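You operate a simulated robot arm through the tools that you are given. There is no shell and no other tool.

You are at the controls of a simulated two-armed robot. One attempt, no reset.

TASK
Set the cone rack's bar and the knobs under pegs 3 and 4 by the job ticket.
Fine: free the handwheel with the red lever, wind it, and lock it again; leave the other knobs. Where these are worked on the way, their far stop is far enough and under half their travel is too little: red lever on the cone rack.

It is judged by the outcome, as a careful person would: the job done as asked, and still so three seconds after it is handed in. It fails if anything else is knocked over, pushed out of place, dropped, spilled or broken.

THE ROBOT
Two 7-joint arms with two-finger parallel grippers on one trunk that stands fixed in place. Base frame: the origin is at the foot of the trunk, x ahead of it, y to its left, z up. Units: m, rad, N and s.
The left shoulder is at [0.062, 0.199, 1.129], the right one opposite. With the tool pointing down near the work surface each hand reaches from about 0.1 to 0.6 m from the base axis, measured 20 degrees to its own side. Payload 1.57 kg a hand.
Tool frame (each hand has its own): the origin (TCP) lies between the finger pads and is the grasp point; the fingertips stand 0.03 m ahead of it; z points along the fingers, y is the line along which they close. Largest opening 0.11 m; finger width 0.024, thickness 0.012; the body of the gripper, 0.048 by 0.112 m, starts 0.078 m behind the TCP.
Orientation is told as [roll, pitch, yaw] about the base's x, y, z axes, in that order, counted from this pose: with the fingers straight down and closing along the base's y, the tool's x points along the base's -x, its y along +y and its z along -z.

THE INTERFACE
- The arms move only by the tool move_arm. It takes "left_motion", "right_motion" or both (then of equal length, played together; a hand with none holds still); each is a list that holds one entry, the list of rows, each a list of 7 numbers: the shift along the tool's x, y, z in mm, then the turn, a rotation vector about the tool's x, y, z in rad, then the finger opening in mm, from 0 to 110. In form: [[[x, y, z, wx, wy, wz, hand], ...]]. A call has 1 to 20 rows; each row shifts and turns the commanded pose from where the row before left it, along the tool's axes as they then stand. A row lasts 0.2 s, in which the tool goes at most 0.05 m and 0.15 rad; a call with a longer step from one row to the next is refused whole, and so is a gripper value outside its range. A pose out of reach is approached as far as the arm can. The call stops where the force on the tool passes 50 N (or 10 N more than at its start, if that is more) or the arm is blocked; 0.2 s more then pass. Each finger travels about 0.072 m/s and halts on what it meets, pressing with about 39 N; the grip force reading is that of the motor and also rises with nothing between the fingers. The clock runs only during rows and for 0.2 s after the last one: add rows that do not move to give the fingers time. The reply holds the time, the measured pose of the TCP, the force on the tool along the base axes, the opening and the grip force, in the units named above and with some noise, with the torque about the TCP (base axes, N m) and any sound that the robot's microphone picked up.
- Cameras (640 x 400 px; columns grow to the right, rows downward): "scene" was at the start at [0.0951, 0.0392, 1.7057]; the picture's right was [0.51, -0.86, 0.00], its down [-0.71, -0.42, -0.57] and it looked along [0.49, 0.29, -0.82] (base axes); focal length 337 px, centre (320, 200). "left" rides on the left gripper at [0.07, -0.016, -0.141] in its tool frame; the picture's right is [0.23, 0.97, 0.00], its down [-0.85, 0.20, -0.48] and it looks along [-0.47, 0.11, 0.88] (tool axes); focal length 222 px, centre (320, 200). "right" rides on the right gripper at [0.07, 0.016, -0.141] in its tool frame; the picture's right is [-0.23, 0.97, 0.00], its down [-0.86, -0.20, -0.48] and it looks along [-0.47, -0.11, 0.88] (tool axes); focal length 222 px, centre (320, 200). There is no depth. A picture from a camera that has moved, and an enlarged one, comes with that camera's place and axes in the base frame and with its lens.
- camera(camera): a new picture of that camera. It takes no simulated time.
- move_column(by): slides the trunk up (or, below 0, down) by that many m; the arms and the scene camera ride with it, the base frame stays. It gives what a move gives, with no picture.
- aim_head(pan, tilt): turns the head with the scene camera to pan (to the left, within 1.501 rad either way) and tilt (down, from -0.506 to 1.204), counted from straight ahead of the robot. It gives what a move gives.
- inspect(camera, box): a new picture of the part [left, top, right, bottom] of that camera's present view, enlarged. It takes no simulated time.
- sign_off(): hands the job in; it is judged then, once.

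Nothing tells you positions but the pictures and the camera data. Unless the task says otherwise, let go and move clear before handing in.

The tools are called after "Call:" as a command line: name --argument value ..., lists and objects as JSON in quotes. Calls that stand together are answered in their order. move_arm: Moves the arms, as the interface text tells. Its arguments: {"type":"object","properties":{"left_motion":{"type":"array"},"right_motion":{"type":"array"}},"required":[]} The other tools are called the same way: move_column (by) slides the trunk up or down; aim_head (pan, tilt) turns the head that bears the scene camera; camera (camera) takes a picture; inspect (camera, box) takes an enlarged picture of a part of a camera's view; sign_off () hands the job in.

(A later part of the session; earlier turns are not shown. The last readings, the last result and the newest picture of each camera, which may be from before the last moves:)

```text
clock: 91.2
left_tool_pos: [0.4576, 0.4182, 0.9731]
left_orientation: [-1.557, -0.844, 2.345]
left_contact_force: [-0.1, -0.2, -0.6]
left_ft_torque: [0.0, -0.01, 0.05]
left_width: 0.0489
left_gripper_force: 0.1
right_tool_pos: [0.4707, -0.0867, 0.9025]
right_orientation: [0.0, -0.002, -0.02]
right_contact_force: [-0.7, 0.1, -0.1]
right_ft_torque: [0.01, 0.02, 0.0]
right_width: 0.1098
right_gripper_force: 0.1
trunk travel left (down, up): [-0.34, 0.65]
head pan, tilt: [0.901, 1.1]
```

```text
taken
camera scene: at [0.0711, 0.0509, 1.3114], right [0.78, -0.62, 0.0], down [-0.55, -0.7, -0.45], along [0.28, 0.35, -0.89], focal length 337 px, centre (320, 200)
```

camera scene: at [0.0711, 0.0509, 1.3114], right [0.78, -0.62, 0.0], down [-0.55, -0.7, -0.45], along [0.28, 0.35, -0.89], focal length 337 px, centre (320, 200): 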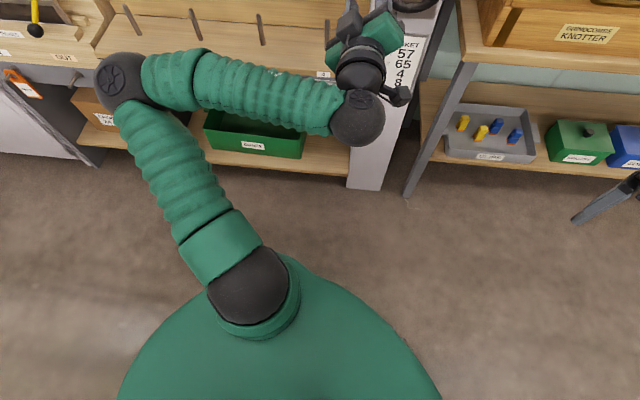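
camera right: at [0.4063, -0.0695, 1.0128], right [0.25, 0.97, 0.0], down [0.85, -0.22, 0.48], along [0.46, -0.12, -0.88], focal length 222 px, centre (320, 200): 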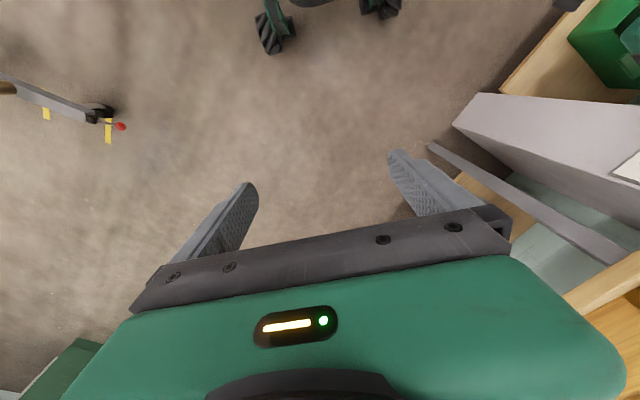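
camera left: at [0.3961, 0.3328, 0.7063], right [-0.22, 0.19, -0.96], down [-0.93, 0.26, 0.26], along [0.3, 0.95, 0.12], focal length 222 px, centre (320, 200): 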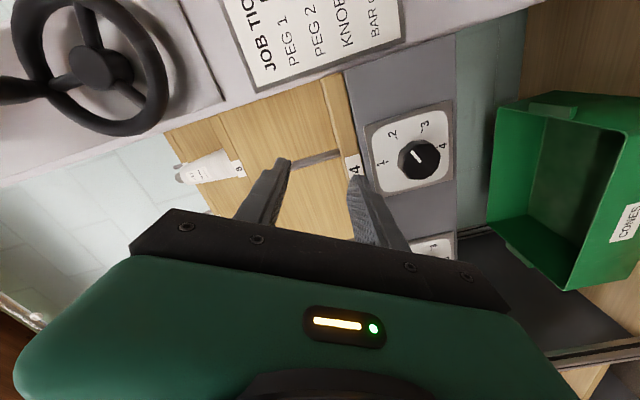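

Call:
move_arm --left_motion '[[[0, 0, 0, 0, 0, 0.145, 49], [0, 0, 0, 0, 0, 0.145, 49], [0, 0, 0, 0, 0, 0.145, 49], [0, 0, 0, 0, 0, 0.145, 49], [0, 0, 0, 0, 0, 0.147, 49]]]'

Call:
camera --camera "scene"

```text
clock: 92.4
left_tool_pos: [0.4577, 0.4199, 0.9735]
left_orientation: [0.023, -1.56, 0.766]
left_contact_force: [-0.2, 0.8, 0.2]
left_ft_torque: [-0.01, -0.02, 0.04]
left_width: 0.0492
left_gripper_force: 0.0
right_tool_pos: [0.4717, -0.0849, 0.9016]
right_orientation: [0.002, -0.004, -0.022]
right_contact_force: [-0.2, 0.6, -0.1]
right_ft_torque: [0.02, -0.01, 0.03]
right_width: 0.11
right_gripper_force: 0.0
trunk travel left (down, up): [-0.34, 0.65]
head pan, tilt: [0.901, 1.1]
```

```text
taken
camera scene: at [0.0711, 0.0508, 1.3114], right [0.78, -0.62, 0.0], down [-0.55, -0.7, -0.45], along [0.28, 0.35, -0.89], focal length 337 px, centre (320, 200)
```

scene: 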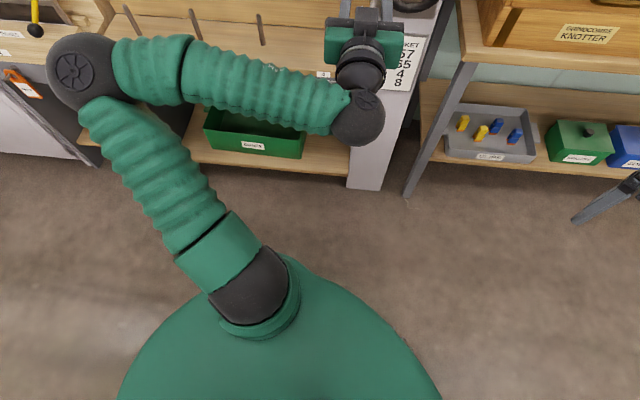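

Call:
move_arm --left_motion '[[[0, 15, 0, 0, 0, 0, 49], [0, 15, 0, 0, 0, 0, 49], [0, 15, 0, 0, 0, 0, 49], [0, 15, 0, 0, 0, 0, 49]]]'

```text
clock: 93.4
left_tool_pos: [0.4171, 0.4632, 0.9734]
left_orientation: [-0.201, -1.56, 0.985]
left_contact_force: [0.7, 0.9, 0.0]
left_ft_torque: [0.02, -0.01, 0.02]
left_width: 0.0491
left_gripper_force: 0.0
right_tool_pos: [0.4723, -0.0856, 0.9031]
right_orientation: [0.001, -0.004, -0.021]
right_contact_force: [0.5, 0.7, 0.4]
right_ft_torque: [0.01, 0.0, 0.01]
right_width: 0.1101
right_gripper_force: 0.0
trunk travel left (down, up): [-0.34, 0.65]
head pan, tilt: [0.901, 1.1]
```

That freed it: the hand goes left without complaint now. I test the reach further left to knob 3's line at this height, clear of everything.

Call:
move_arm --left_motion '[[[0, 20, 5, 0, 0, 0, 49], [0, 20, 5, 0, 0, 0, 49], [0, 20, 5, 0, 0, 0, 49], [0, 20, 5, 0, 0, 0, 49], [0, 20, 5, 0, 0, 0, 49], [0, 20, 5, 0, 0, 0, 49], [0, 20, 5, 0, 0, 0, 49], [0, 20, 5, 0, 0, 0, 49], [0, 20, 0, 0, 0, 0, 49]]]'

Call:
camera --camera "scene"

```text
clock: 95.4
left_tool_pos: [0.3167, 0.6145, 0.9718]
left_orientation: [-0.221, -1.561, 1.005]
left_contact_force: [0.2, 0.0, 1.2]
left_ft_torque: [-0.04, 0.05, -0.02]
left_width: 0.0491
left_gripper_force: 0.1
right_tool_pos: [0.4711, -0.086, 0.9026]
right_orientation: [0.001, -0.004, -0.021]
right_contact_force: [0.0, -0.5, 0.0]
right_ft_torque: [0.01, 0.0, 0.01]
right_width: 0.1099
right_gripper_force: 0.1
trunk travel left (down, up): [-0.34, 0.65]
head pan, tilt: [0.901, 1.1]
```

```text
taken
camera scene: at [0.0701, 0.0521, 1.3114], right [0.78, -0.62, 0.0], down [-0.55, -0.7, -0.45], along [0.28, 0.35, -0.89], focal length 337 px, centre (320, 200)
```

scene: 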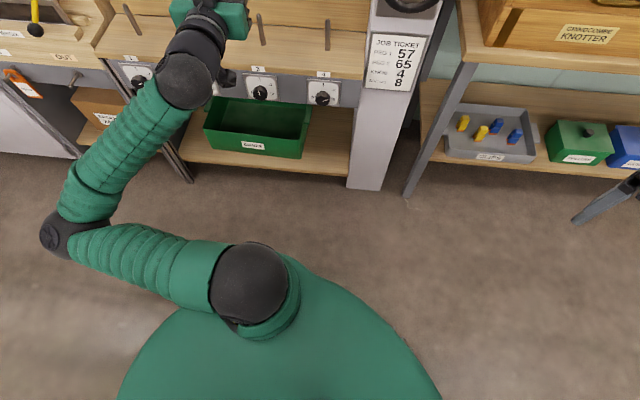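

The elbow is now out to the side with the forearm straight toward the rack: a good posture, already over knob 3's line. I lower the trunk to bring the hand to knob height.

Call:
move_column --by -0.335

Call:
camera --camera "left"

Call:
camera --camera "scene"

Call:
inspect --camera "left" --box '[220, 80, 420, 230]'

```text
clock: 98.7
left_tool_pos: [0.3169, 0.6154, 0.6365]
left_orientation: [-0.237, -1.559, 1.026]
left_contact_force: [0.8, 0.7, 0.1]
left_ft_torque: [0.02, -0.02, -0.01]
left_width: 0.0488
left_gripper_force: 0.1
right_tool_pos: [0.4707, -0.0869, 0.5669]
right_orientation: [0.001, -0.005, -0.022]
right_contact_force: [0.4, -0.1, 0.2]
right_ft_torque: [0.03, 0.01, 0.0]
right_width: 0.1101
right_gripper_force: 0.0
trunk travel left (down, up): [-0.005, 0.985]
head pan, tilt: [0.901, 1.1]
```

```text
taken
camera left: at [0.2267, 0.5028, 0.5679], right [-0.69, 0.69, -0.23], down [-0.47, -0.19, 0.86], along [0.55, 0.7, 0.46], focal length 222 px, centre (320, 200)
```

left: 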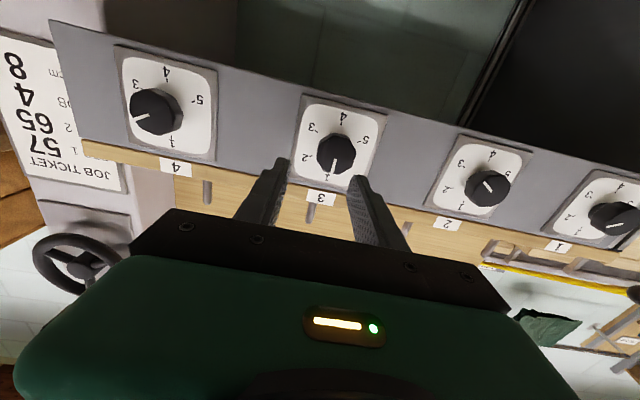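

```text
taken
camera scene: at [0.0701, 0.051, 0.9765], right [0.78, -0.62, 0.0], down [-0.55, -0.7, -0.45], along [0.28, 0.35, -0.89], focal length 337 px, centre (320, 200)
```

scene: 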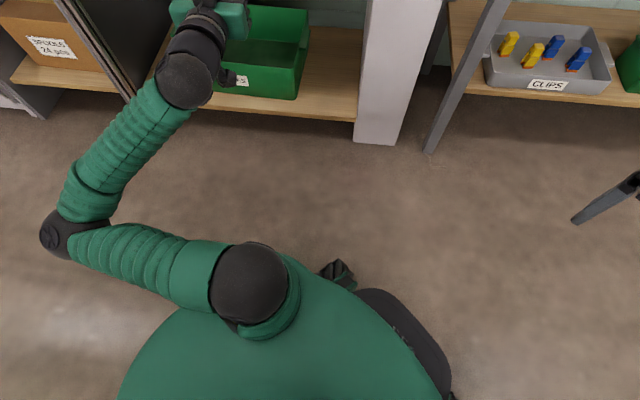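

```text
2.67 times, centred on (320, 155) of left
camera zoom: at [0.2267, 0.5028, 0.5679], right [-0.69, 0.69, -0.23], down [-0.47, -0.19, 0.86], along [0.55, 0.7, 0.46], focal length 592 px, centre (320, 320)
```

zoom: 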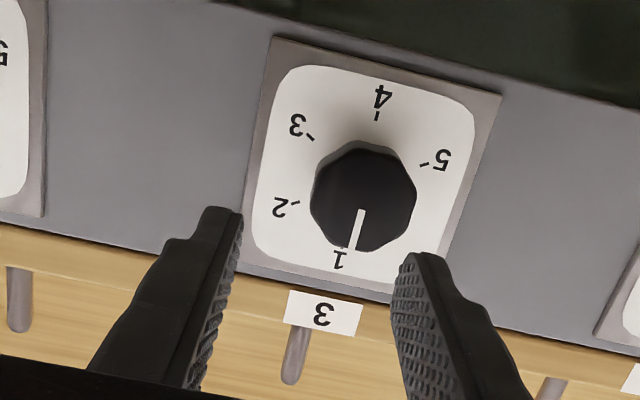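

I now see knob 3 (at 1) almost straight ahead. I centre the hand on it and test a counter-clockwise pre-roll at a safe standoff.

Call:
move_arm --left_motion '[[[6, 7, 0, 0, -0.0115, 0, 49], [5, 7, 0, 0, 0, 0, 49], [0, 0, 0, 0, 0, 0, 49]]]'

Call:
inspect --camera "left" --box '[220, 80, 420, 230]'

```text
clock: 99.5
left_tool_pos: [0.3068, 0.6232, 0.6264]
left_orientation: [-2.256, -1.567, 3.045]
left_contact_force: [0.2, 0.6, 0.1]
left_ft_torque: [-0.01, -0.01, -0.01]
left_width: 0.049
left_gripper_force: 0.0
right_tool_pos: [0.4722, -0.0862, 0.5668]
right_orientation: [0.001, -0.004, -0.023]
right_contact_force: [-0.3, -0.1, -0.7]
right_ft_torque: [-0.03, -0.01, 0.02]
right_width: 0.1101
right_gripper_force: 0.1
trunk travel left (down, up): [-0.005, 0.985]
head pan, tilt: [0.901, 1.1]
```

```text
2.67 times, centred on (320, 155) of left
camera zoom: at [0.218, 0.5127, 0.5548], right [-0.69, 0.69, -0.23], down [-0.48, -0.2, 0.85], along [0.54, 0.7, 0.47], focal length 592 px, centre (320, 320)
```

zoom: 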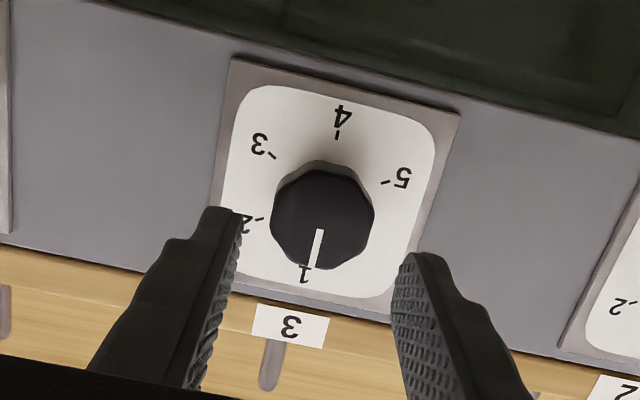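

Call:
move_arm --left_motion '[[[0, 0, 0, 0, 0, -0.15, 49], [0, 0, 0, 0, 0, -0.15, 49], [0, 0, 0, 0, 0, -0.15, 49], [0, 0, 0, 0, 0, -0.15, 49], [0, 0, 0, 0, 0, -0.15, 49], [0, 0, 0, 0, 0, -0.15, 49]]]'

Call:
camera --camera "left"

Call:
camera --camera "scene"

```text
clock: 100.9
left_tool_pos: [0.3065, 0.6241, 0.6246]
left_orientation: [-1.572, -0.667, 2.359]
left_contact_force: [-0.2, 0.2, 0.9]
left_ft_torque: [0.0, 0.03, 0.02]
left_width: 0.0491
left_gripper_force: 0.1
right_tool_pos: [0.4724, -0.0856, 0.5662]
right_orientation: [0.002, -0.004, -0.021]
right_contact_force: [0.1, 0.4, 0.6]
right_ft_torque: [-0.01, 0.01, 0.01]
right_width: 0.11
right_gripper_force: 0.0
trunk travel left (down, up): [-0.005, 0.985]
head pan, tilt: [0.901, 1.1]
```

```text
taken
camera left: at [0.2516, 0.4789, 0.5939], right [-0.3, 0.3, -0.91], down [-0.9, 0.22, 0.37], along [0.31, 0.93, 0.2], focal length 222 px, centre (320, 200)
```

left: 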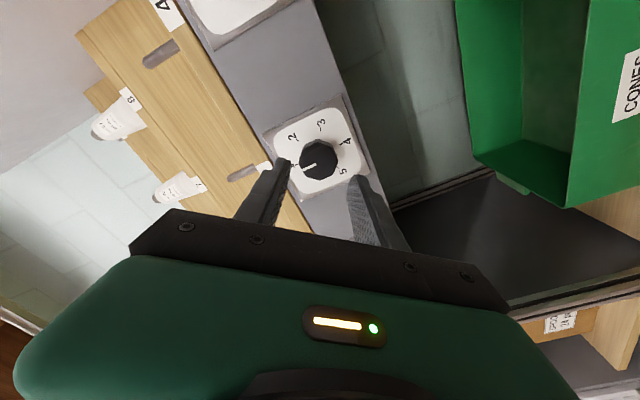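

```text
taken
camera scene: at [0.0701, 0.0511, 0.9764], right [0.78, -0.62, 0.0], down [-0.55, -0.7, -0.45], along [0.28, 0.35, -0.89], focal length 337 px, centre (320, 200)
```

scene: 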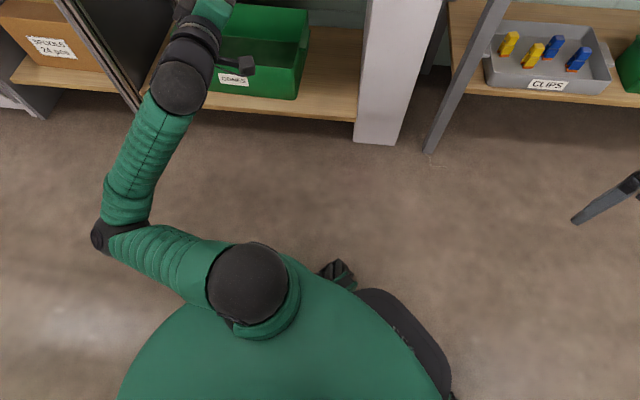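

Call:
move_arm --left_motion '[[[0, 0, 0, 0, 0, -0.15, 49], [0, 0, 0, 0, 0, -0.15, 49], [0, 0, 0, 0, 0, -0.15, 49], [0, 0, 0, 0, 0, -0.15, 49]]]'

Call:
inspect --camera "left" --box '[220, 80, 420, 230]'

Call:
camera --camera "scene"

```text
clock: 101.9
left_tool_pos: [0.3067, 0.6238, 0.6251]
left_orientation: [-1.573, -0.065, 2.358]
left_contact_force: [-0.9, 0.0, -0.2]
left_ft_torque: [0.02, 0.0, 0.03]
left_width: 0.0493
left_gripper_force: 0.0
right_tool_pos: [0.4712, -0.0874, 0.5679]
right_orientation: [0.0, -0.004, -0.022]
right_contact_force: [0.3, 1.0, 0.0]
right_ft_torque: [-0.01, -0.01, 0.01]
right_width: 0.11
right_gripper_force: 0.0
trunk travel left (down, up): [-0.005, 0.985]
head pan, tilt: [0.901, 1.1]
```

```text
2.67 times, centred on (320, 155) of left
camera zoom: at [0.2555, 0.4751, 0.6362], right [0.12, -0.11, -0.99], down [-0.95, 0.27, -0.14], along [0.29, 0.96, -0.08], focal length 592 px, centre (320, 320)
```

zoom: 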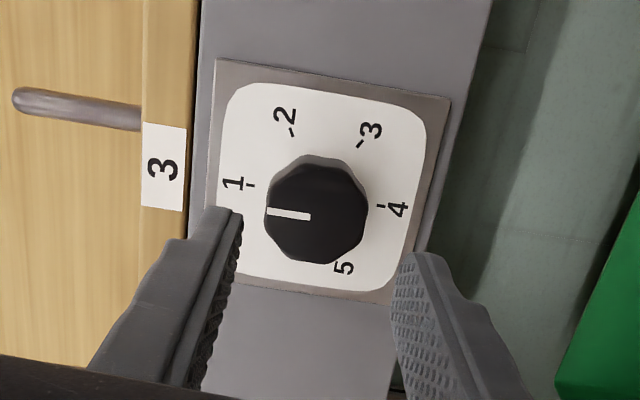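

```text
taken
camera scene: at [0.0702, 0.0511, 0.9764], right [0.78, -0.62, 0.0], down [-0.55, -0.7, -0.45], along [0.28, 0.35, -0.89], focal length 337 px, centre (320, 200)
```

scene: 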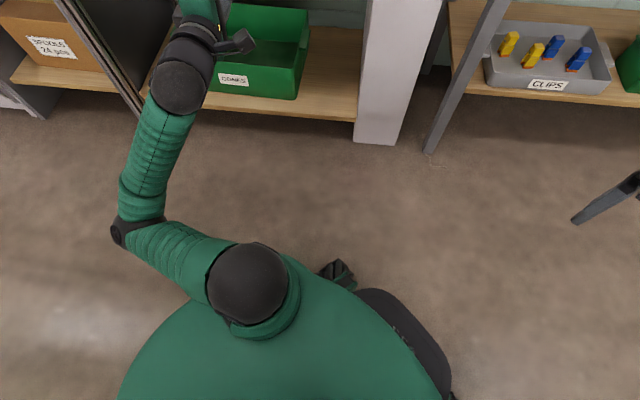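

Pre-rolled about 86° counter-clockwise with fingers above and below the knob, all within reach. I advance around knob 3.

Call:
move_arm --left_motion '[[[0, 0, 10, 0, 0, 0, 49], [0, 0, 10, 0, 0, 0, 49], [0, 0, 10, 0, 0, 0, 49]]]'

Call:
inspect --camera "left" --box '[220, 80, 420, 230]'

```text
clock: 102.7
left_tool_pos: [0.3284, 0.6457, 0.626]
left_orientation: [-1.572, -0.07, 2.355]
left_contact_force: [0.0, -0.1, -0.5]
left_ft_torque: [0.01, 0.03, -0.01]
left_width: 0.0489
left_gripper_force: 0.0
right_tool_pos: [0.4719, -0.0863, 0.5672]
right_orientation: [-0.001, -0.004, -0.02]
right_contact_force: [1.1, 0.1, -1.0]
right_ft_torque: [-0.05, -0.05, 0.0]
right_width: 0.11
right_gripper_force: 0.1
trunk travel left (down, up): [-0.005, 0.985]
head pan, tilt: [0.901, 1.1]
```

```text
2.67 times, centred on (320, 155) of left
camera zoom: at [0.2775, 0.4956, 0.637], right [0.11, -0.11, -0.99], down [-0.95, 0.27, -0.14], along [0.29, 0.96, -0.07], focal length 592 px, centre (320, 320)
```

zoom: 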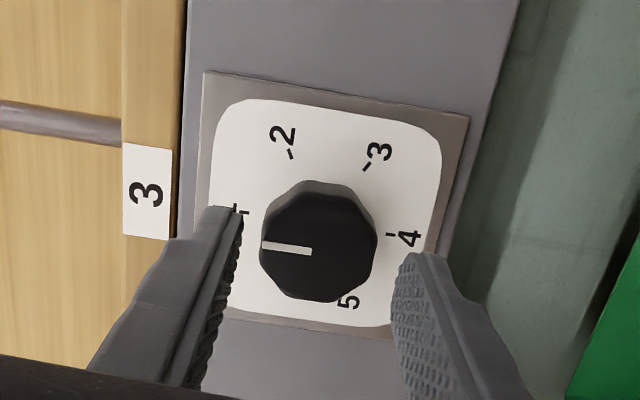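

Call:
move_arm --left_motion '[[[0, 0, 7, 0, 0, 0, 49], [0, 0, 7, 0, 0, 0, 49], [0, 0, 6, 0, 0, 0, 49]]]'

Call:
inspect --camera "left" --box '[220, 80, 420, 230]'

```text
clock: 103.5
left_tool_pos: [0.3422, 0.6594, 0.6254]
left_orientation: [-1.572, -0.07, 2.358]
left_contact_force: [-0.1, 0.0, -0.1]
left_ft_torque: [0.02, 0.0, 0.03]
left_width: 0.0486
left_gripper_force: 0.0
right_tool_pos: [0.4711, -0.0865, 0.5668]
right_orientation: [-0.001, -0.004, -0.02]
right_contact_force: [1.0, -0.1, -0.5]
right_ft_torque: [0.02, 0.0, 0.0]
right_width: 0.1099
right_gripper_force: 0.1
trunk travel left (down, up): [-0.005, 0.985]
head pan, tilt: [0.901, 1.1]
```

```text
2.67 times, centred on (320, 155) of left
camera zoom: at [0.2919, 0.51, 0.637], right [0.11, -0.11, -0.99], down [-0.95, 0.27, -0.14], along [0.29, 0.96, -0.07], focal length 592 px, centre (320, 320)
```

zoom: 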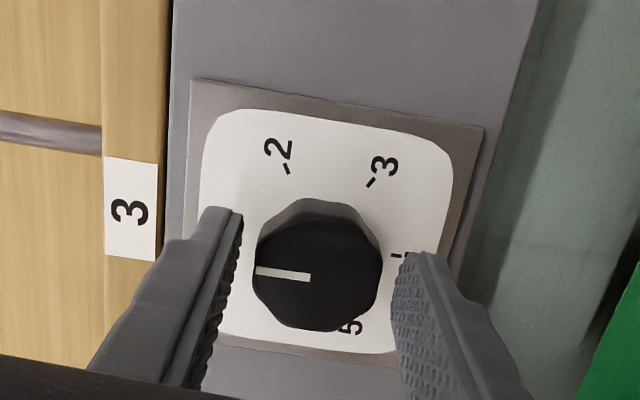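

Call:
move_arm --left_motion '[[[0, 0, 0, 0, 0, 0, 0], [0, 0, 0, 0, 0, 0, 0], [0, 0, 0, 0, 0, 0, 0]]]'

Call:
inspect --camera "left" --box '[220, 80, 420, 230]'

```text
clock: 104.3
left_tool_pos: [0.3441, 0.6597, 0.6252]
left_orientation: [-1.573, -0.07, 2.357]
left_contact_force: [5.4, 4.9, 6.9]
left_ft_torque: [-0.11, 0.16, 0.01]
left_width: 0.0382
left_gripper_force: 43.6
right_tool_pos: [0.4712, -0.0855, 0.5672]
right_orientation: [0.0, -0.003, -0.02]
right_contact_force: [1.0, -0.1, -1.0]
right_ft_torque: [0.02, 0.01, -0.01]
right_width: 0.1098
right_gripper_force: 0.0
trunk travel left (down, up): [-0.005, 0.985]
head pan, tilt: [0.901, 1.1]
```

```text
2.67 times, centred on (320, 155) of left
camera zoom: at [0.2919, 0.5099, 0.6375], right [0.11, -0.11, -0.99], down [-0.95, 0.27, -0.14], along [0.29, 0.96, -0.07], focal length 592 px, centre (320, 320)
```

zoom: 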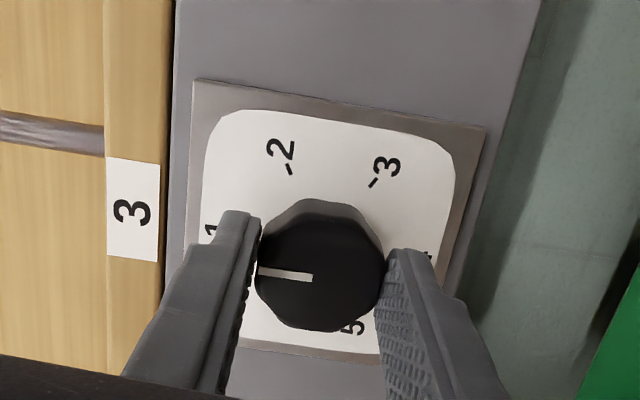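

Gripped (38 mm). I turn it clockwise a first stretch and check that the knob follows.

Call:
move_arm --left_motion '[[[0, 0, 0, 0, 0, 0.13, 0], [0, 0, 0, 0, 0, 0.13, 0], [0, 0, 0, 0, 0, 0.13, 0], [0, 0, 0, 0, 0, 0.13, 0]]]'

Call:
inspect --camera "left" --box '[220, 80, 420, 230]'

```text
clock: 105.3
left_tool_pos: [0.3436, 0.6593, 0.626]
left_orientation: [-1.574, -0.592, 2.358]
left_contact_force: [10.0, 5.3, 8.6]
left_ft_torque: [-0.4, 0.37, -0.31]
left_width: 0.0383
left_gripper_force: 44.0
right_tool_pos: [0.472, -0.0856, 0.5668]
right_orientation: [0.002, -0.002, -0.02]
right_contact_force: [-0.2, 0.3, 0.2]
right_ft_torque: [-0.01, 0.0, -0.01]
right_width: 0.1099
right_gripper_force: 0.0
trunk travel left (down, up): [-0.005, 0.985]
head pan, tilt: [0.901, 1.1]
```

```text
2.67 times, centred on (320, 155) of left
camera zoom: at [0.289, 0.5128, 0.6003], right [-0.25, 0.25, -0.93], down [-0.92, 0.24, 0.31], along [0.3, 0.94, 0.17], focal length 592 px, centre (320, 320)
```

zoom: 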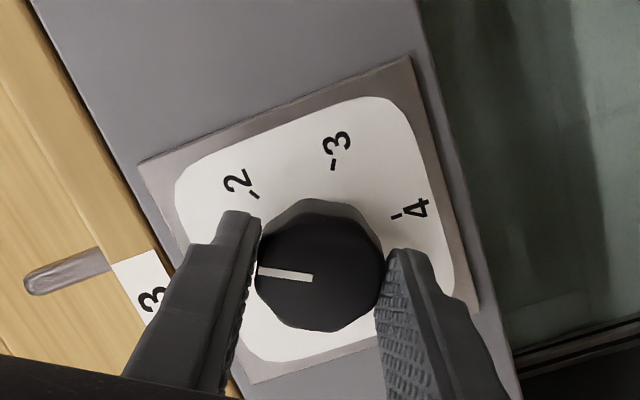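

Call:
move_arm --left_motion '[[[0, 0, 0, 0, 0, 0.13, 0], [0, 0, 0, 0, 0, 0.13, 0], [0, 0, 0, 0, 0, 0.13, 0], [0, 0, 0, 0, 0, 0.13, 0], [0, 0, 0, 0, 0, 0.13, 0], [0, 0, 0, 0, 0, 0.13, 0], [0, 0, 0, 0, 0, 0.13, 0], [0, 0, 0, 0, 0, 0.13, 0]]]'

Call:
inspect --camera "left" --box '[220, 80, 420, 230]'

Call:
camera --camera "scene"

```text
clock: 107.1
left_tool_pos: [0.3419, 0.6595, 0.6264]
left_orientation: [1.606, -1.509, -0.82]
left_contact_force: [12.0, 13.3, 10.5]
left_ft_torque: [0.33, -0.34, -0.43]
left_width: 0.0383
left_gripper_force: 43.7
right_tool_pos: [0.4718, -0.0865, 0.5675]
right_orientation: [0.0, -0.002, -0.021]
right_contact_force: [0.1, 0.6, -0.2]
right_ft_torque: [-0.02, -0.03, 0.0]
right_width: 0.1101
right_gripper_force: 0.2
trunk travel left (down, up): [-0.005, 0.985]
head pan, tilt: [0.901, 1.1]
```

```text
2.67 times, centred on (320, 155) of left
camera zoom: at [0.2496, 0.5522, 0.5545], right [-0.7, 0.7, -0.17], down [-0.44, -0.24, 0.86], along [0.56, 0.68, 0.47], focal length 592 px, centre (320, 320)
```

zoom: 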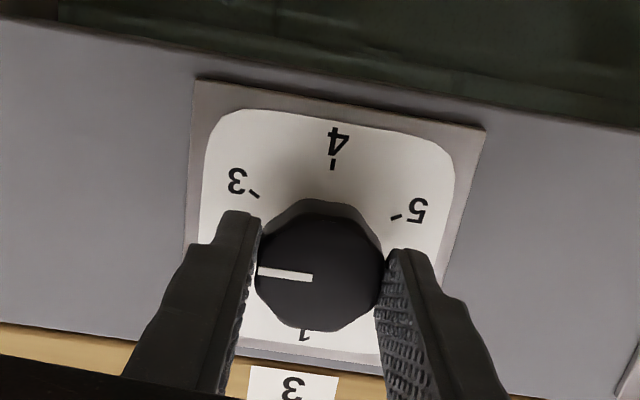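

```text
taken
camera scene: at [0.0704, 0.0513, 0.9765], right [0.78, -0.62, 0.0], down [-0.55, -0.7, -0.45], along [0.28, 0.35, -0.89], focal length 337 px, centre (320, 200)
```

scene: 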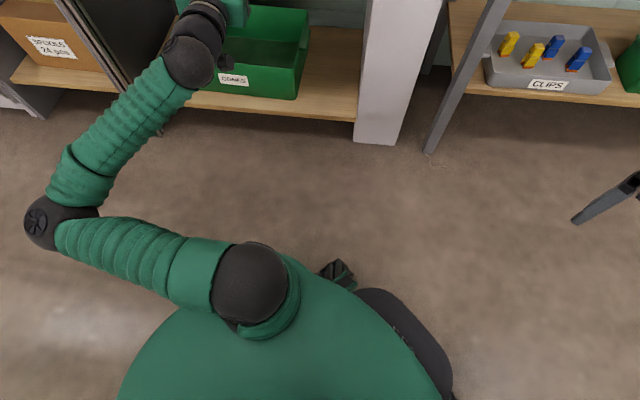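

Call:
move_arm --left_motion '[[[0, 0, 0, 0, 0, 0.13, 0], [0, 0, 0, 0, 0, 0.13, 0], [0, 0, 0, 0, 0, 0.13, 0], [0, 0, 0, 0, 0, 0.13, 0], [0, 0, 0, 0, 0, 0.13, 0], [0, 0, 0, 0, 0, 0.13, 0], [0, 0, 0, 0, 0, 0.13, 0]]]'

Call:
inspect --camera "left" --box '[220, 80, 420, 230]'

Call:
camera --camera "scene"

```text
clock: 108.7
left_tool_pos: [0.3413, 0.6609, 0.6268]
left_orientation: [1.575, -0.598, -0.784]
left_contact_force: [6.5, 22.4, 15.0]
left_ft_torque: [0.21, -0.25, -0.48]
left_width: 0.038
left_gripper_force: 44.4
right_tool_pos: [0.4711, -0.0861, 0.5673]
right_orientation: [0.0, -0.004, -0.022]
right_contact_force: [0.0, -0.1, -0.6]
right_ft_torque: [-0.01, -0.03, 0.02]
right_width: 0.1101
right_gripper_force: 0.1
trunk travel left (down, up): [-0.005, 0.985]
head pan, tilt: [0.901, 1.1]
```

```text
2.67 times, centred on (320, 155) of left
camera zoom: at [0.2064, 0.5949, 0.5726], right [-0.53, 0.52, 0.68], down [0.08, -0.76, 0.65], along [0.85, 0.39, 0.36], focal length 592 px, centre (320, 320)
```

zoom: 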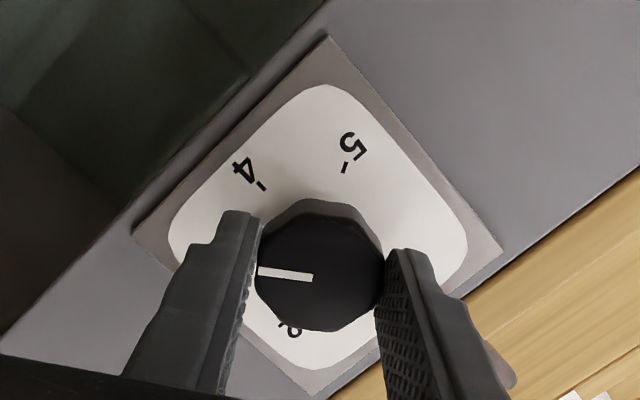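

```text
taken
camera scene: at [0.0696, 0.0525, 0.9766], right [0.78, -0.62, 0.0], down [-0.55, -0.7, -0.45], along [0.28, 0.35, -0.89], focal length 337 px, centre (320, 200)
```

scene: 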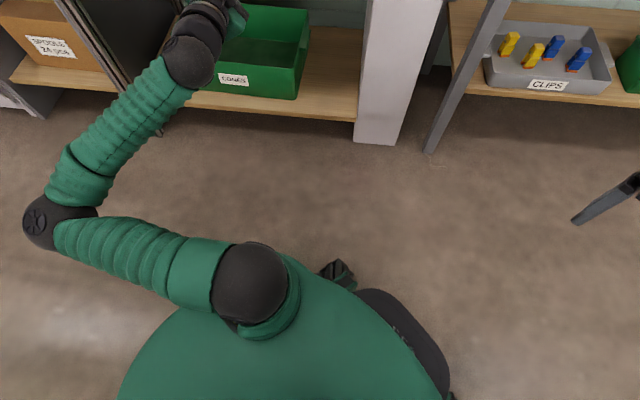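

Call:
move_arm --left_motion '[[[0, 0, 0, 0, 0, 0.132, 0], [0, 0, 0, 0, 0, 0.132, 0], [0, 0, 0, 0, 0, 0.132, 0], [0, 0, 0, 0, 0, 0.132, 0], [0, 0, 0, 0, 0, 0.135, 0]]]'

Call:
inspect --camera "left" --box '[220, 80, 420, 230]'

```text
clock: 109.9
left_tool_pos: [0.3426, 0.6611, 0.6272]
left_orientation: [1.577, 0.063, -0.783]
left_contact_force: [6.2, 27.5, 22.0]
left_ft_torque: [0.06, -0.11, 0.12]
left_width: 0.0385
left_gripper_force: 44.0
right_tool_pos: [0.471, -0.0856, 0.5687]
right_orientation: [0.0, -0.005, -0.02]
right_contact_force: [-0.4, -0.8, -0.2]
right_ft_torque: [0.02, -0.02, 0.04]
right_width: 0.11
right_gripper_force: 0.1
trunk travel left (down, up): [-0.005, 0.985]
head pan, tilt: [0.901, 1.1]
```

```text
2.67 times, centred on (320, 155) of left
camera zoom: at [0.1903, 0.6107, 0.6141], right [-0.12, 0.11, 0.99], down [0.28, -0.95, 0.14], along [0.95, 0.29, 0.08], focal length 592 px, centre (320, 320)
```

zoom: 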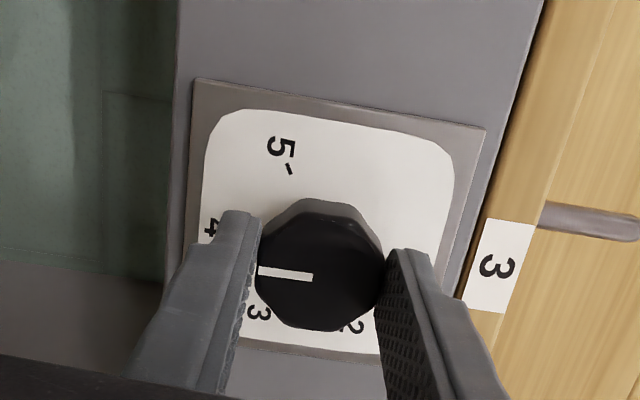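

Turned a half turn; the pointer should be at 4. I open, back off, and check.

Call:
move_arm --left_motion '[[[0, 0, 0, 0, 0, 0, 49], [0, 0, 0, 0, 0, 0, 49], [0, 0, -10, 0, 0, 0, 49], [0, 0, -10, 0, 0, 0, 49], [0, 0, -10, 0, 0, 0, 49], [0, 0, -10, 0, 0, 0, 49], [0, 0, -10, 0, 0, 0, 49]]]'

Call:
camera --camera "left"

Call:
inspect --camera "left" --box '[220, 80, 420, 230]'

```text
clock: 111.5
left_tool_pos: [0.3061, 0.6249, 0.625]
left_orientation: [1.572, 0.059, -0.785]
left_contact_force: [-0.9, -0.3, 0.6]
left_ft_torque: [0.03, 0.01, -0.04]
left_width: 0.0489
left_gripper_force: 0.1
right_tool_pos: [0.4709, -0.0861, 0.568]
right_orientation: [0.001, -0.004, -0.022]
right_contact_force: [0.8, 0.4, -0.4]
right_ft_torque: [-0.03, -0.03, 0.01]
right_width: 0.1096
right_gripper_force: 0.0
trunk travel left (down, up): [-0.005, 0.985]
head pan, tilt: [0.901, 1.1]
```

```text
taken
camera left: at [0.1558, 0.5746, 0.612], right [-0.12, 0.12, 0.99], down [0.27, -0.95, 0.15], along [0.95, 0.29, 0.08], focal length 222 px, centre (320, 200)
```

left: 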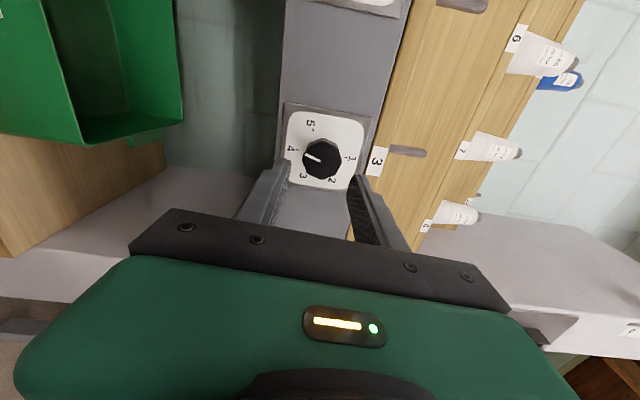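

```text
2.67 times, centred on (320, 155) of left
camera zoom: at [0.1558, 0.5746, 0.612], right [-0.12, 0.12, 0.99], down [0.27, -0.95, 0.15], along [0.95, 0.29, 0.08], focal length 592 px, centre (320, 320)
```

zoom: 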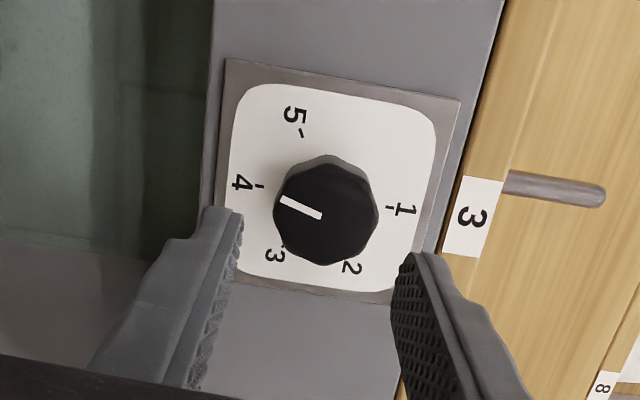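

After letting go, the pointer sits roughly 10–15° past 4, so it got nudged at release. I'll re-grip at a slightly turned angle, turn it back a little, relieve the side force, and open gently.

Call:
move_arm --left_motion '[[[0, 0, 10, 0, 0, 0.09, 49], [0, 0, 10, 0, 0, 0.085, 49], [0, 0, 10, 0, 0, 0, 49], [0, 0, 10, 0, 0, 0, 49], [0, 0, 9, 0, 0, 0, 49], [0, 0, 0, 0, 0, 0, 49]]]'

Call:
inspect --camera "left" --box '[220, 80, 420, 230]'

```text
clock: 112.9
left_tool_pos: [0.3418, 0.6605, 0.6249]
left_orientation: [1.572, 0.235, -0.782]
left_contact_force: [-0.7, 0.7, -0.3]
left_ft_torque: [-0.02, 0.01, 0.0]
left_width: 0.0491
left_gripper_force: 0.1
right_tool_pos: [0.4714, -0.0855, 0.5674]
right_orientation: [0.0, -0.002, -0.021]
right_contact_force: [0.1, -1.1, -0.8]
right_ft_torque: [-0.03, 0.0, 0.02]
right_width: 0.1101
right_gripper_force: 0.1
trunk travel left (down, up): [-0.005, 0.985]
head pan, tilt: [0.901, 1.1]
```

```text
2.67 times, centred on (320, 155) of left
camera zoom: at [0.1894, 0.6106, 0.6252], right [0.0, -0.01, 1.0], down [0.28, -0.96, -0.01], along [0.96, 0.28, 0.0], focal length 592 px, centre (320, 320)
```

zoom: 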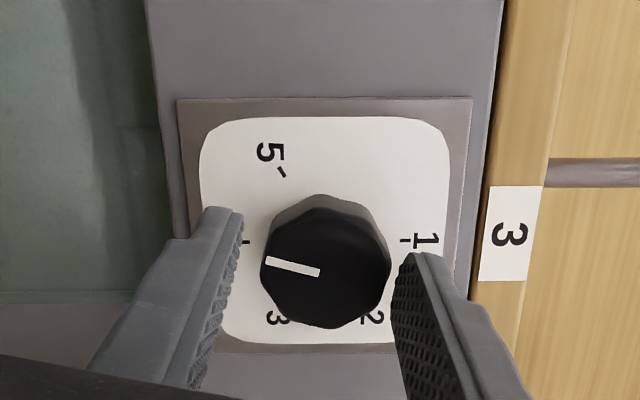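

Call:
move_arm --left_motion '[[[0, 0, 0, 0, 0, 0, 0], [0, 0, 0, 0, 0, 0, 0], [0, 0, 0, 0, 0, 0, 0]]]'

Call:
inspect --camera "left" --box '[220, 80, 420, 230]'

```text
clock: 113.7
left_tool_pos: [0.341, 0.6592, 0.6266]
left_orientation: [1.577, 0.237, -0.783]
left_contact_force: [7.1, 6.9, 11.3]
left_ft_torque: [0.01, -0.01, -0.08]
left_width: 0.0383
left_gripper_force: 44.6
right_tool_pos: [0.4712, -0.0854, 0.5672]
right_orientation: [0.0, -0.004, -0.021]
right_contact_force: [-0.7, 0.5, -0.2]
right_ft_torque: [0.01, 0.02, -0.01]
right_width: 0.1099
right_gripper_force: 0.1
trunk travel left (down, up): [-0.005, 0.985]
head pan, tilt: [0.901, 1.1]
```

```text
2.67 times, centred on (320, 155) of left
camera zoom: at [0.1894, 0.6102, 0.6264], right [0.0, -0.01, 1.0], down [0.28, -0.96, -0.01], along [0.96, 0.28, 0.0], focal length 592 px, centre (320, 320)
```

zoom: 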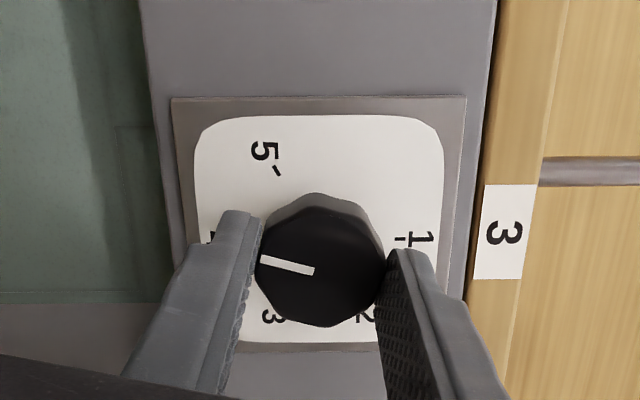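

Call:
move_arm --left_motion '[[[0.5, 1.7, 0, 0, 0, -0.08, 0], [0, 0, 0, 0, 0, -0.08, 0], [0, 0, 0, 0, 0, -0.075, 0], [0, 0, 0, 0, 0, 0, 0]]]'

Call:
inspect --camera "left" --box '[220, 80, 420, 230]'

```text
clock: 114.7
left_tool_pos: [0.3418, 0.6606, 0.6267]
left_orientation: [1.571, 0.0, -0.785]
left_contact_force: [-0.1, -4.1, -1.0]
left_ft_torque: [-0.23, 0.27, -0.37]
left_width: 0.0382
left_gripper_force: 44.2
right_tool_pos: [0.4713, -0.0873, 0.5668]
right_orientation: [-0.001, -0.004, -0.02]
right_contact_force: [0.2, 0.0, 0.2]
right_ft_torque: [0.01, -0.01, -0.02]
right_width: 0.1101
right_gripper_force: 0.0
trunk travel left (down, up): [-0.005, 0.985]
head pan, tilt: [0.901, 1.1]
```

```text
2.67 times, centred on (320, 155) of left
camera zoom: at [0.1907, 0.6088, 0.6103], right [-0.16, 0.16, 0.97], down [0.27, -0.94, 0.2], along [0.95, 0.29, 0.11], focal length 592 px, centre (320, 320)
```

zoom: 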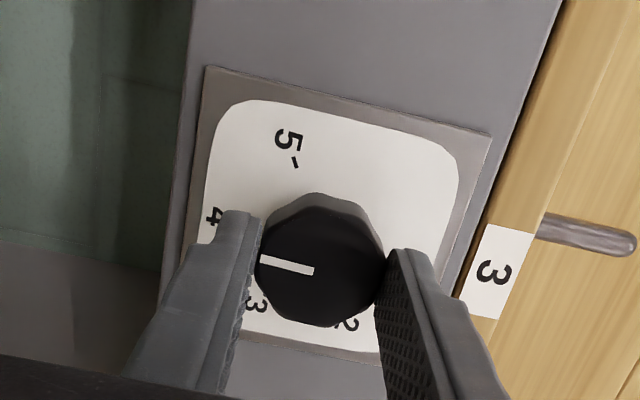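

Call:
move_arm --left_motion '[[[0, 0, 0, 0, 0, 0, 39], [0, 0, 0, 0, 0, 0, 40], [0, 0, 0, 0, 0, 0, 42], [0, 0, 0, 0, 0, 0, 45], [0, 0, 0, 0, 0, 0, 49], [0, 0, 0, 0, 0, 0, 49]]]'

Call:
inspect --camera "left" --box '[220, 80, 420, 230]'

```text
clock: 116.1
left_tool_pos: [0.3408, 0.6598, 0.628]
left_orientation: [1.572, 0.002, -0.786]
left_contact_force: [0.0, 0.1, 0.1]
left_ft_torque: [0.01, 0.0, 0.01]
left_width: 0.0489
left_gripper_force: 0.0
right_tool_pos: [0.4721, -0.0858, 0.5672]
right_orientation: [0.0, -0.003, -0.02]
right_contact_force: [0.4, -0.5, 0.1]
right_ft_torque: [0.0, 0.01, 0.03]
right_width: 0.1101
right_gripper_force: 0.1
trunk travel left (down, up): [-0.005, 0.985]
head pan, tilt: [0.901, 1.1]
```

```text
2.67 times, centred on (320, 155) of left
camera zoom: at [0.1906, 0.6092, 0.6108], right [-0.16, 0.16, 0.97], down [0.27, -0.94, 0.2], along [0.95, 0.29, 0.11], focal length 592 px, centre (320, 320)
```

zoom: 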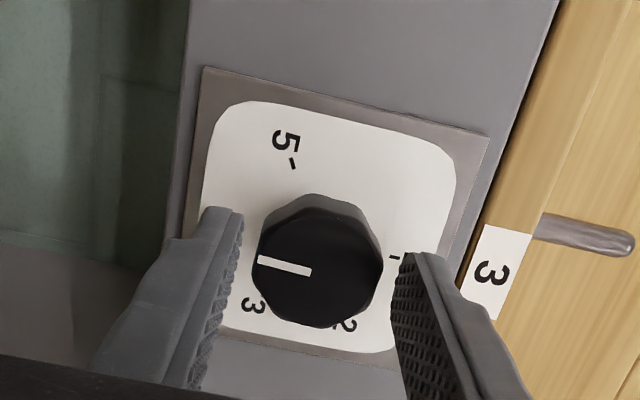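

The pointer is now right at 4 (about 179–180°). I back straight off and verify.

Call:
move_arm --left_motion '[[[0, 0, -10, 0, 0, 0, 49], [0, 0, -10, 0, 0, 0, 49], [0, 0, -10, 0, 0, 0, 49], [0, 0, -10, 0, 0, 0, 49], [0, 0, -10, 0, 0, 0, 49]]]'

Call:
inspect --camera "left" --box '[220, 80, 420, 230]'

```text
clock: 117.3
left_tool_pos: [0.3068, 0.6241, 0.6274]
left_orientation: [1.573, 0.003, -0.786]
left_contact_force: [0.0, -0.1, -0.3]
left_ft_torque: [0.02, 0.02, 0.03]
left_width: 0.0492
left_gripper_force: 0.1
right_tool_pos: [0.4708, -0.087, 0.5667]
right_orientation: [0.0, -0.004, -0.022]
right_contact_force: [-0.3, 1.0, -0.2]
right_ft_torque: [0.02, -0.01, 0.01]
right_width: 0.1098
right_gripper_force: 0.0
trunk travel left (down, up): [-0.005, 0.985]
head pan, tilt: [0.901, 1.1]
```

```text
2.67 times, centred on (320, 155) of left
camera zoom: at [0.1554, 0.5735, 0.6102], right [-0.16, 0.16, 0.97], down [0.27, -0.94, 0.2], along [0.95, 0.29, 0.11], focal length 592 px, centre (320, 320)
```

zoom: 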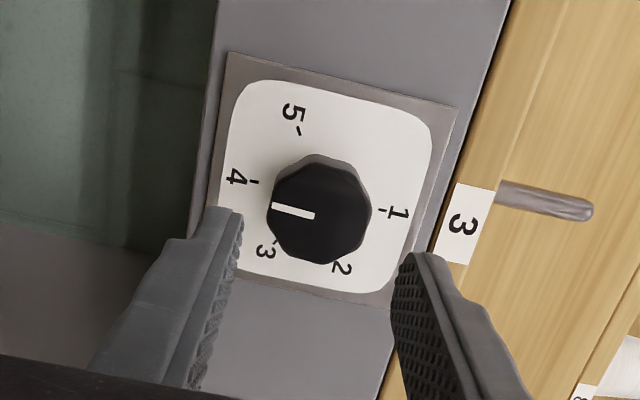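

Knob 3's pointer is in line with the 4 tick. Now knob 4: I roll the hand back counter-clockwise to −30° and move right to it.

Call:
move_arm --left_motion '[[[0, 0, -5, 0, 0, -0.1496, 49], [0, 0, 0, 0, 0, -0.1496, 49], [0, 0, 0, 0, 0, -0.1496, 49], [0, 0, 0, 0, 0, -0.1496, 49], [0, 0, 0, 0, 0, -0.1496, 49], [0, 0, 0, 0, 0, -0.1496, 49], [0, 0, 0, 0, 0, -0.1496, 49], [0, 0, 0, 0, 0, -0.1496, 49], [0, 0, 0, 0, 0, -0.1496, 49], [0, 0, 0, 0, 0, -0.1496, 49], [0, 0, 0, 0, 0, -0.1496, 49], [0, 0, 0, 0, 0, -0.1496, 49], [0, 0, 0, 0, 0, -0.1496, 49], [0, 0, 0, 0, 0, -0.1496, 49]]]'

Call:
camera --camera "left"

Call:
camera --camera "scene"

```text
clock: 120.3
left_tool_pos: [0.3024, 0.6226, 0.6269]
left_orientation: [-1.575, -1.046, 2.36]
left_contact_force: [-0.6, 0.0, 0.1]
left_ft_torque: [-0.01, 0.02, 0.0]
left_width: 0.049
left_gripper_force: 0.0
right_tool_pos: [0.4716, -0.0867, 0.5671]
right_orientation: [0.001, -0.001, -0.021]
right_contact_force: [-0.1, 0.4, 0.3]
right_ft_torque: [0.03, 0.01, -0.06]
right_width: 0.11
right_gripper_force: 0.1
trunk travel left (down, up): [-0.005, 0.985]
head pan, tilt: [0.901, 1.1]
```

```text
taken
camera left: at [0.2361, 0.4861, 0.5744], right [-0.51, 0.52, -0.68], down [-0.76, 0.09, 0.64], along [0.39, 0.85, 0.35], focal length 222 px, centre (320, 200)
```

left: 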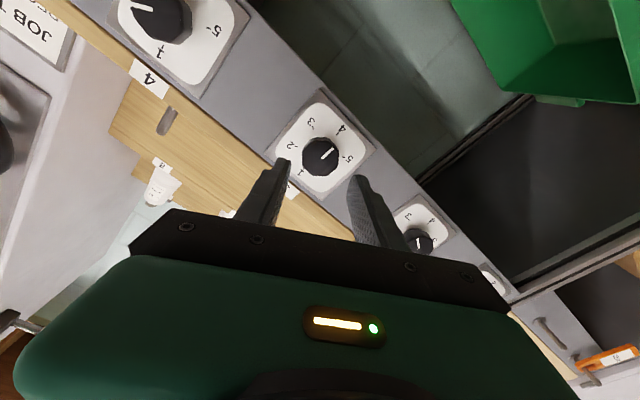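

```text
taken
camera scene: at [0.0701, 0.0511, 0.9764], right [0.78, -0.62, 0.0], down [-0.55, -0.7, -0.45], along [0.28, 0.35, -0.89], focal length 337 px, centre (320, 200)
```

scene: 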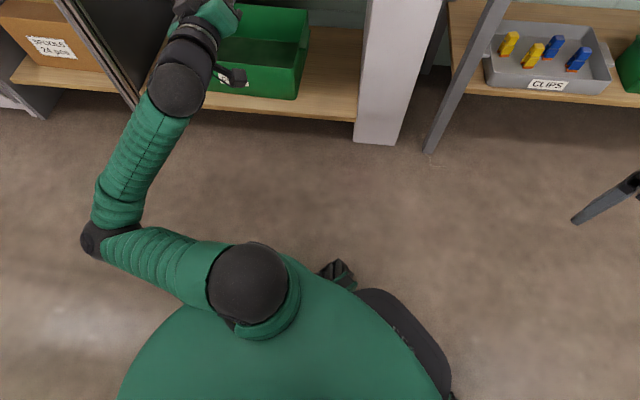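

Call:
move_arm --left_motion '[[[12, -20.8, 0, 0, 0, 0, 49], [12, -20.8, 0, 0, 0, 0, 49], [12, -20.8, 0, 0, 0, 0, 49], [12, -20.8, 0, 0, 0, 0, 49]]]'

Call:
camera --camera "scene"

```text
clock: 121.3
left_tool_pos: [0.3681, 0.5505, 0.626]
left_orientation: [-1.573, -1.049, 2.359]
left_contact_force: [0.0, 0.3, -0.2]
left_ft_torque: [0.01, 0.02, -0.01]
left_width: 0.0488
left_gripper_force: 0.0
right_tool_pos: [0.471, -0.0863, 0.5672]
right_orientation: [0.0, -0.003, -0.021]
right_contact_force: [0.8, 0.3, -0.4]
right_ft_torque: [0.03, 0.03, 0.03]
right_width: 0.1099
right_gripper_force: 0.1
trunk travel left (down, up): [-0.005, 0.985]
head pan, tilt: [0.901, 1.1]
```

```text
taken
camera scene: at [0.0703, 0.0509, 0.9764], right [0.78, -0.62, 0.0], down [-0.55, -0.7, -0.45], along [0.28, 0.35, -0.89], focal length 337 px, centre (320, 200)
```

scene: 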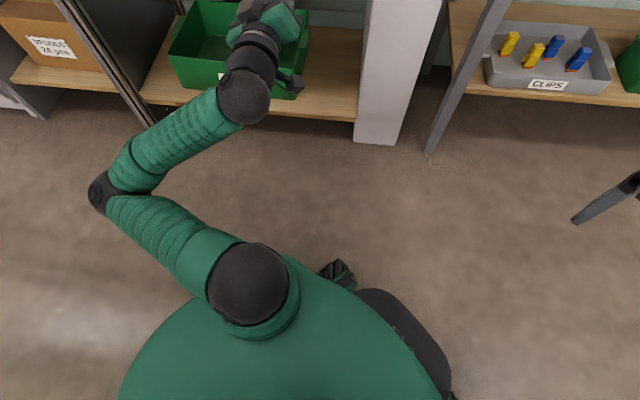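

Call:
move_arm --left_motion '[[[11.8, -20.4, 0, 0, 0, 0, 49], [11.8, -20.4, 0, 0, 0, 0, 49], [11.8, -20.4, 0, 0, 0, 0, 49], [0, 0, 0, 0, 0, 0, 49]]]'

Call:
inspect --camera "left" --box '[220, 80, 420, 230]'

Call:
camera --camera "scene"

```text
clock: 122.3
left_tool_pos: [0.42, 0.5029, 0.6265]
left_orientation: [-1.575, -1.049, 2.361]
left_contact_force: [-0.2, 0.1, -0.2]
left_ft_torque: [0.0, -0.01, 0.01]
left_width: 0.049
left_gripper_force: 0.0
right_tool_pos: [0.4728, -0.0861, 0.5674]
right_orientation: [0.0, -0.003, -0.019]
right_contact_force: [-1.1, 0.6, 1.0]
right_ft_torque: [-0.01, -0.04, 0.01]
right_width: 0.1097
right_gripper_force: 0.1
trunk travel left (down, up): [-0.005, 0.985]
head pan, tilt: [0.901, 1.1]
```

```text
2.67 times, centred on (320, 155) of left
camera zoom: at [0.3538, 0.3692, 0.5729], right [-0.52, 0.52, -0.68], down [-0.76, 0.08, 0.64], along [0.39, 0.85, 0.35], focal length 592 px, centre (320, 320)
```

zoom: 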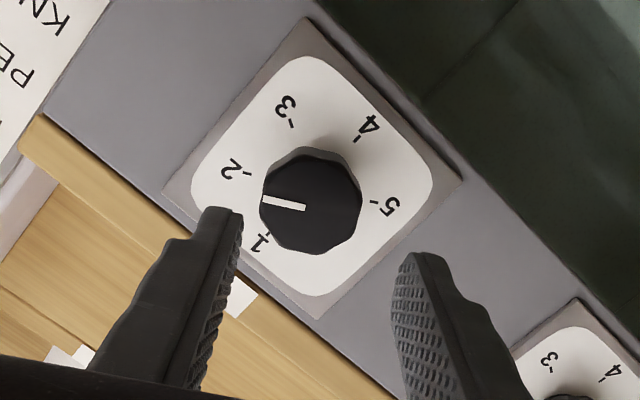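

```text
taken
camera scene: at [0.0706, 0.051, 0.9764], right [0.78, -0.62, 0.0], down [-0.55, -0.7, -0.45], along [0.28, 0.35, -0.89], focal length 337 px, centre (320, 200)
```

scene: 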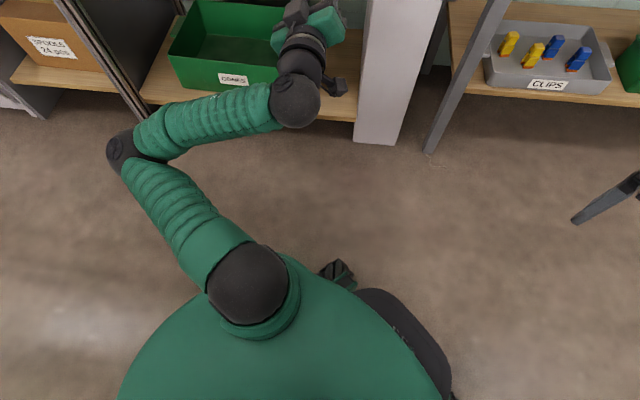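

Knob 4 is ahead, pointing at 2, and all is in reach. I trim the centring, advance around it and grip.

Call:
move_arm --left_motion '[[[0.5, -3.8, 0, 0, 0, 0, 49], [0, 0, 11, 0, 0, 0, 49], [0, 0, 11, 0, 0, 0, 49], [0, 0, 11, 0, 0, 0, 49], [0, 0, 8, 0, 0, 0, 49]]]'

Call:
inspect --camera "left" --box '[220, 80, 420, 230]'

```text
clock: 123.5
left_tool_pos: [0.4536, 0.5279, 0.6284]
left_orientation: [-1.575, -1.05, 2.36]
left_contact_force: [-0.4, 0.2, -0.1]
left_ft_torque: [-0.04, -0.01, -0.03]
left_width: 0.0492
left_gripper_force: 0.0
right_tool_pos: [0.472, -0.0866, 0.5669]
right_orientation: [-0.002, -0.004, -0.021]
right_contact_force: [-0.5, -0.1, -0.5]
right_ft_torque: [0.01, 0.01, -0.03]
right_width: 0.1101
right_gripper_force: 0.0
trunk travel left (down, up): [-0.005, 0.985]
head pan, tilt: [0.901, 1.1]
```

```text
2.67 times, centred on (320, 155) of left
camera zoom: at [0.3859, 0.3943, 0.5751], right [-0.52, 0.52, -0.68], down [-0.76, 0.08, 0.64], along [0.39, 0.85, 0.35], focal length 592 px, centre (320, 320)
```

zoom: 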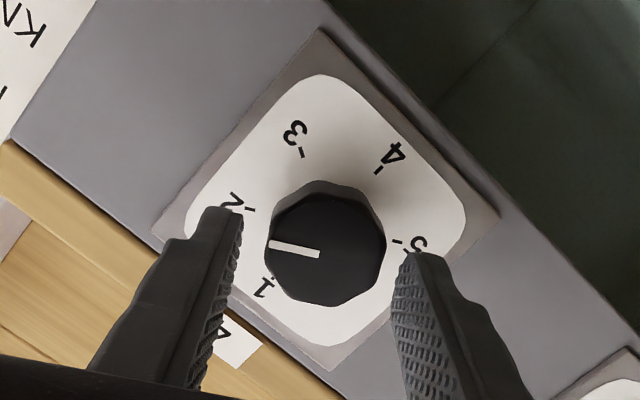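

Call:
move_arm --left_motion '[[[0, 3.0, 0, 0, 0, 0, 49], [0, 0, 7, 0, 0, 0, 49], [0, 0, 7, 0, 0, 0, 49], [0, 0, 0, 0, 0, 0, 49]]]'

Call:
inspect --camera "left" --box '[220, 80, 420, 230]'

```text
clock: 124.5
left_tool_pos: [0.4611, 0.5397, 0.6277]
left_orientation: [-1.575, -1.048, 2.358]
left_contact_force: [0.6, -0.1, -0.6]
left_ft_torque: [-0.02, 0.01, -0.02]
left_width: 0.0492
left_gripper_force: 0.0
right_tool_pos: [0.4717, -0.0858, 0.5666]
right_orientation: [-0.001, -0.005, -0.021]
right_contact_force: [0.3, 0.0, 0.3]
right_ft_torque: [0.0, 0.0, 0.03]
right_width: 0.1101
right_gripper_force: 0.0
trunk travel left (down, up): [-0.005, 0.985]
head pan, tilt: [0.901, 1.1]
```

```text
2.67 times, centred on (320, 155) of left
camera zoom: at [0.3938, 0.4071, 0.5737], right [-0.52, 0.52, -0.68], down [-0.76, 0.08, 0.64], along [0.39, 0.85, 0.35], focal length 592 px, centre (320, 320)
```

zoom: 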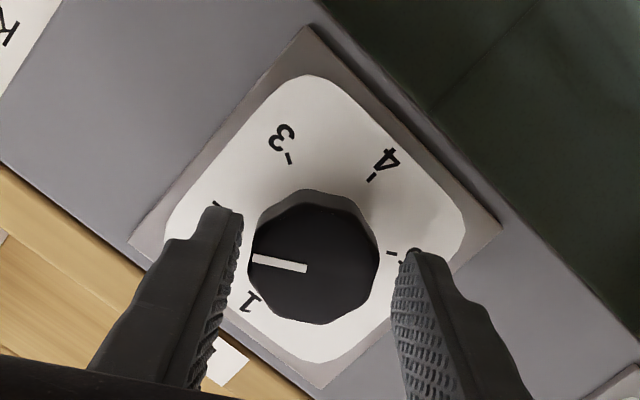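

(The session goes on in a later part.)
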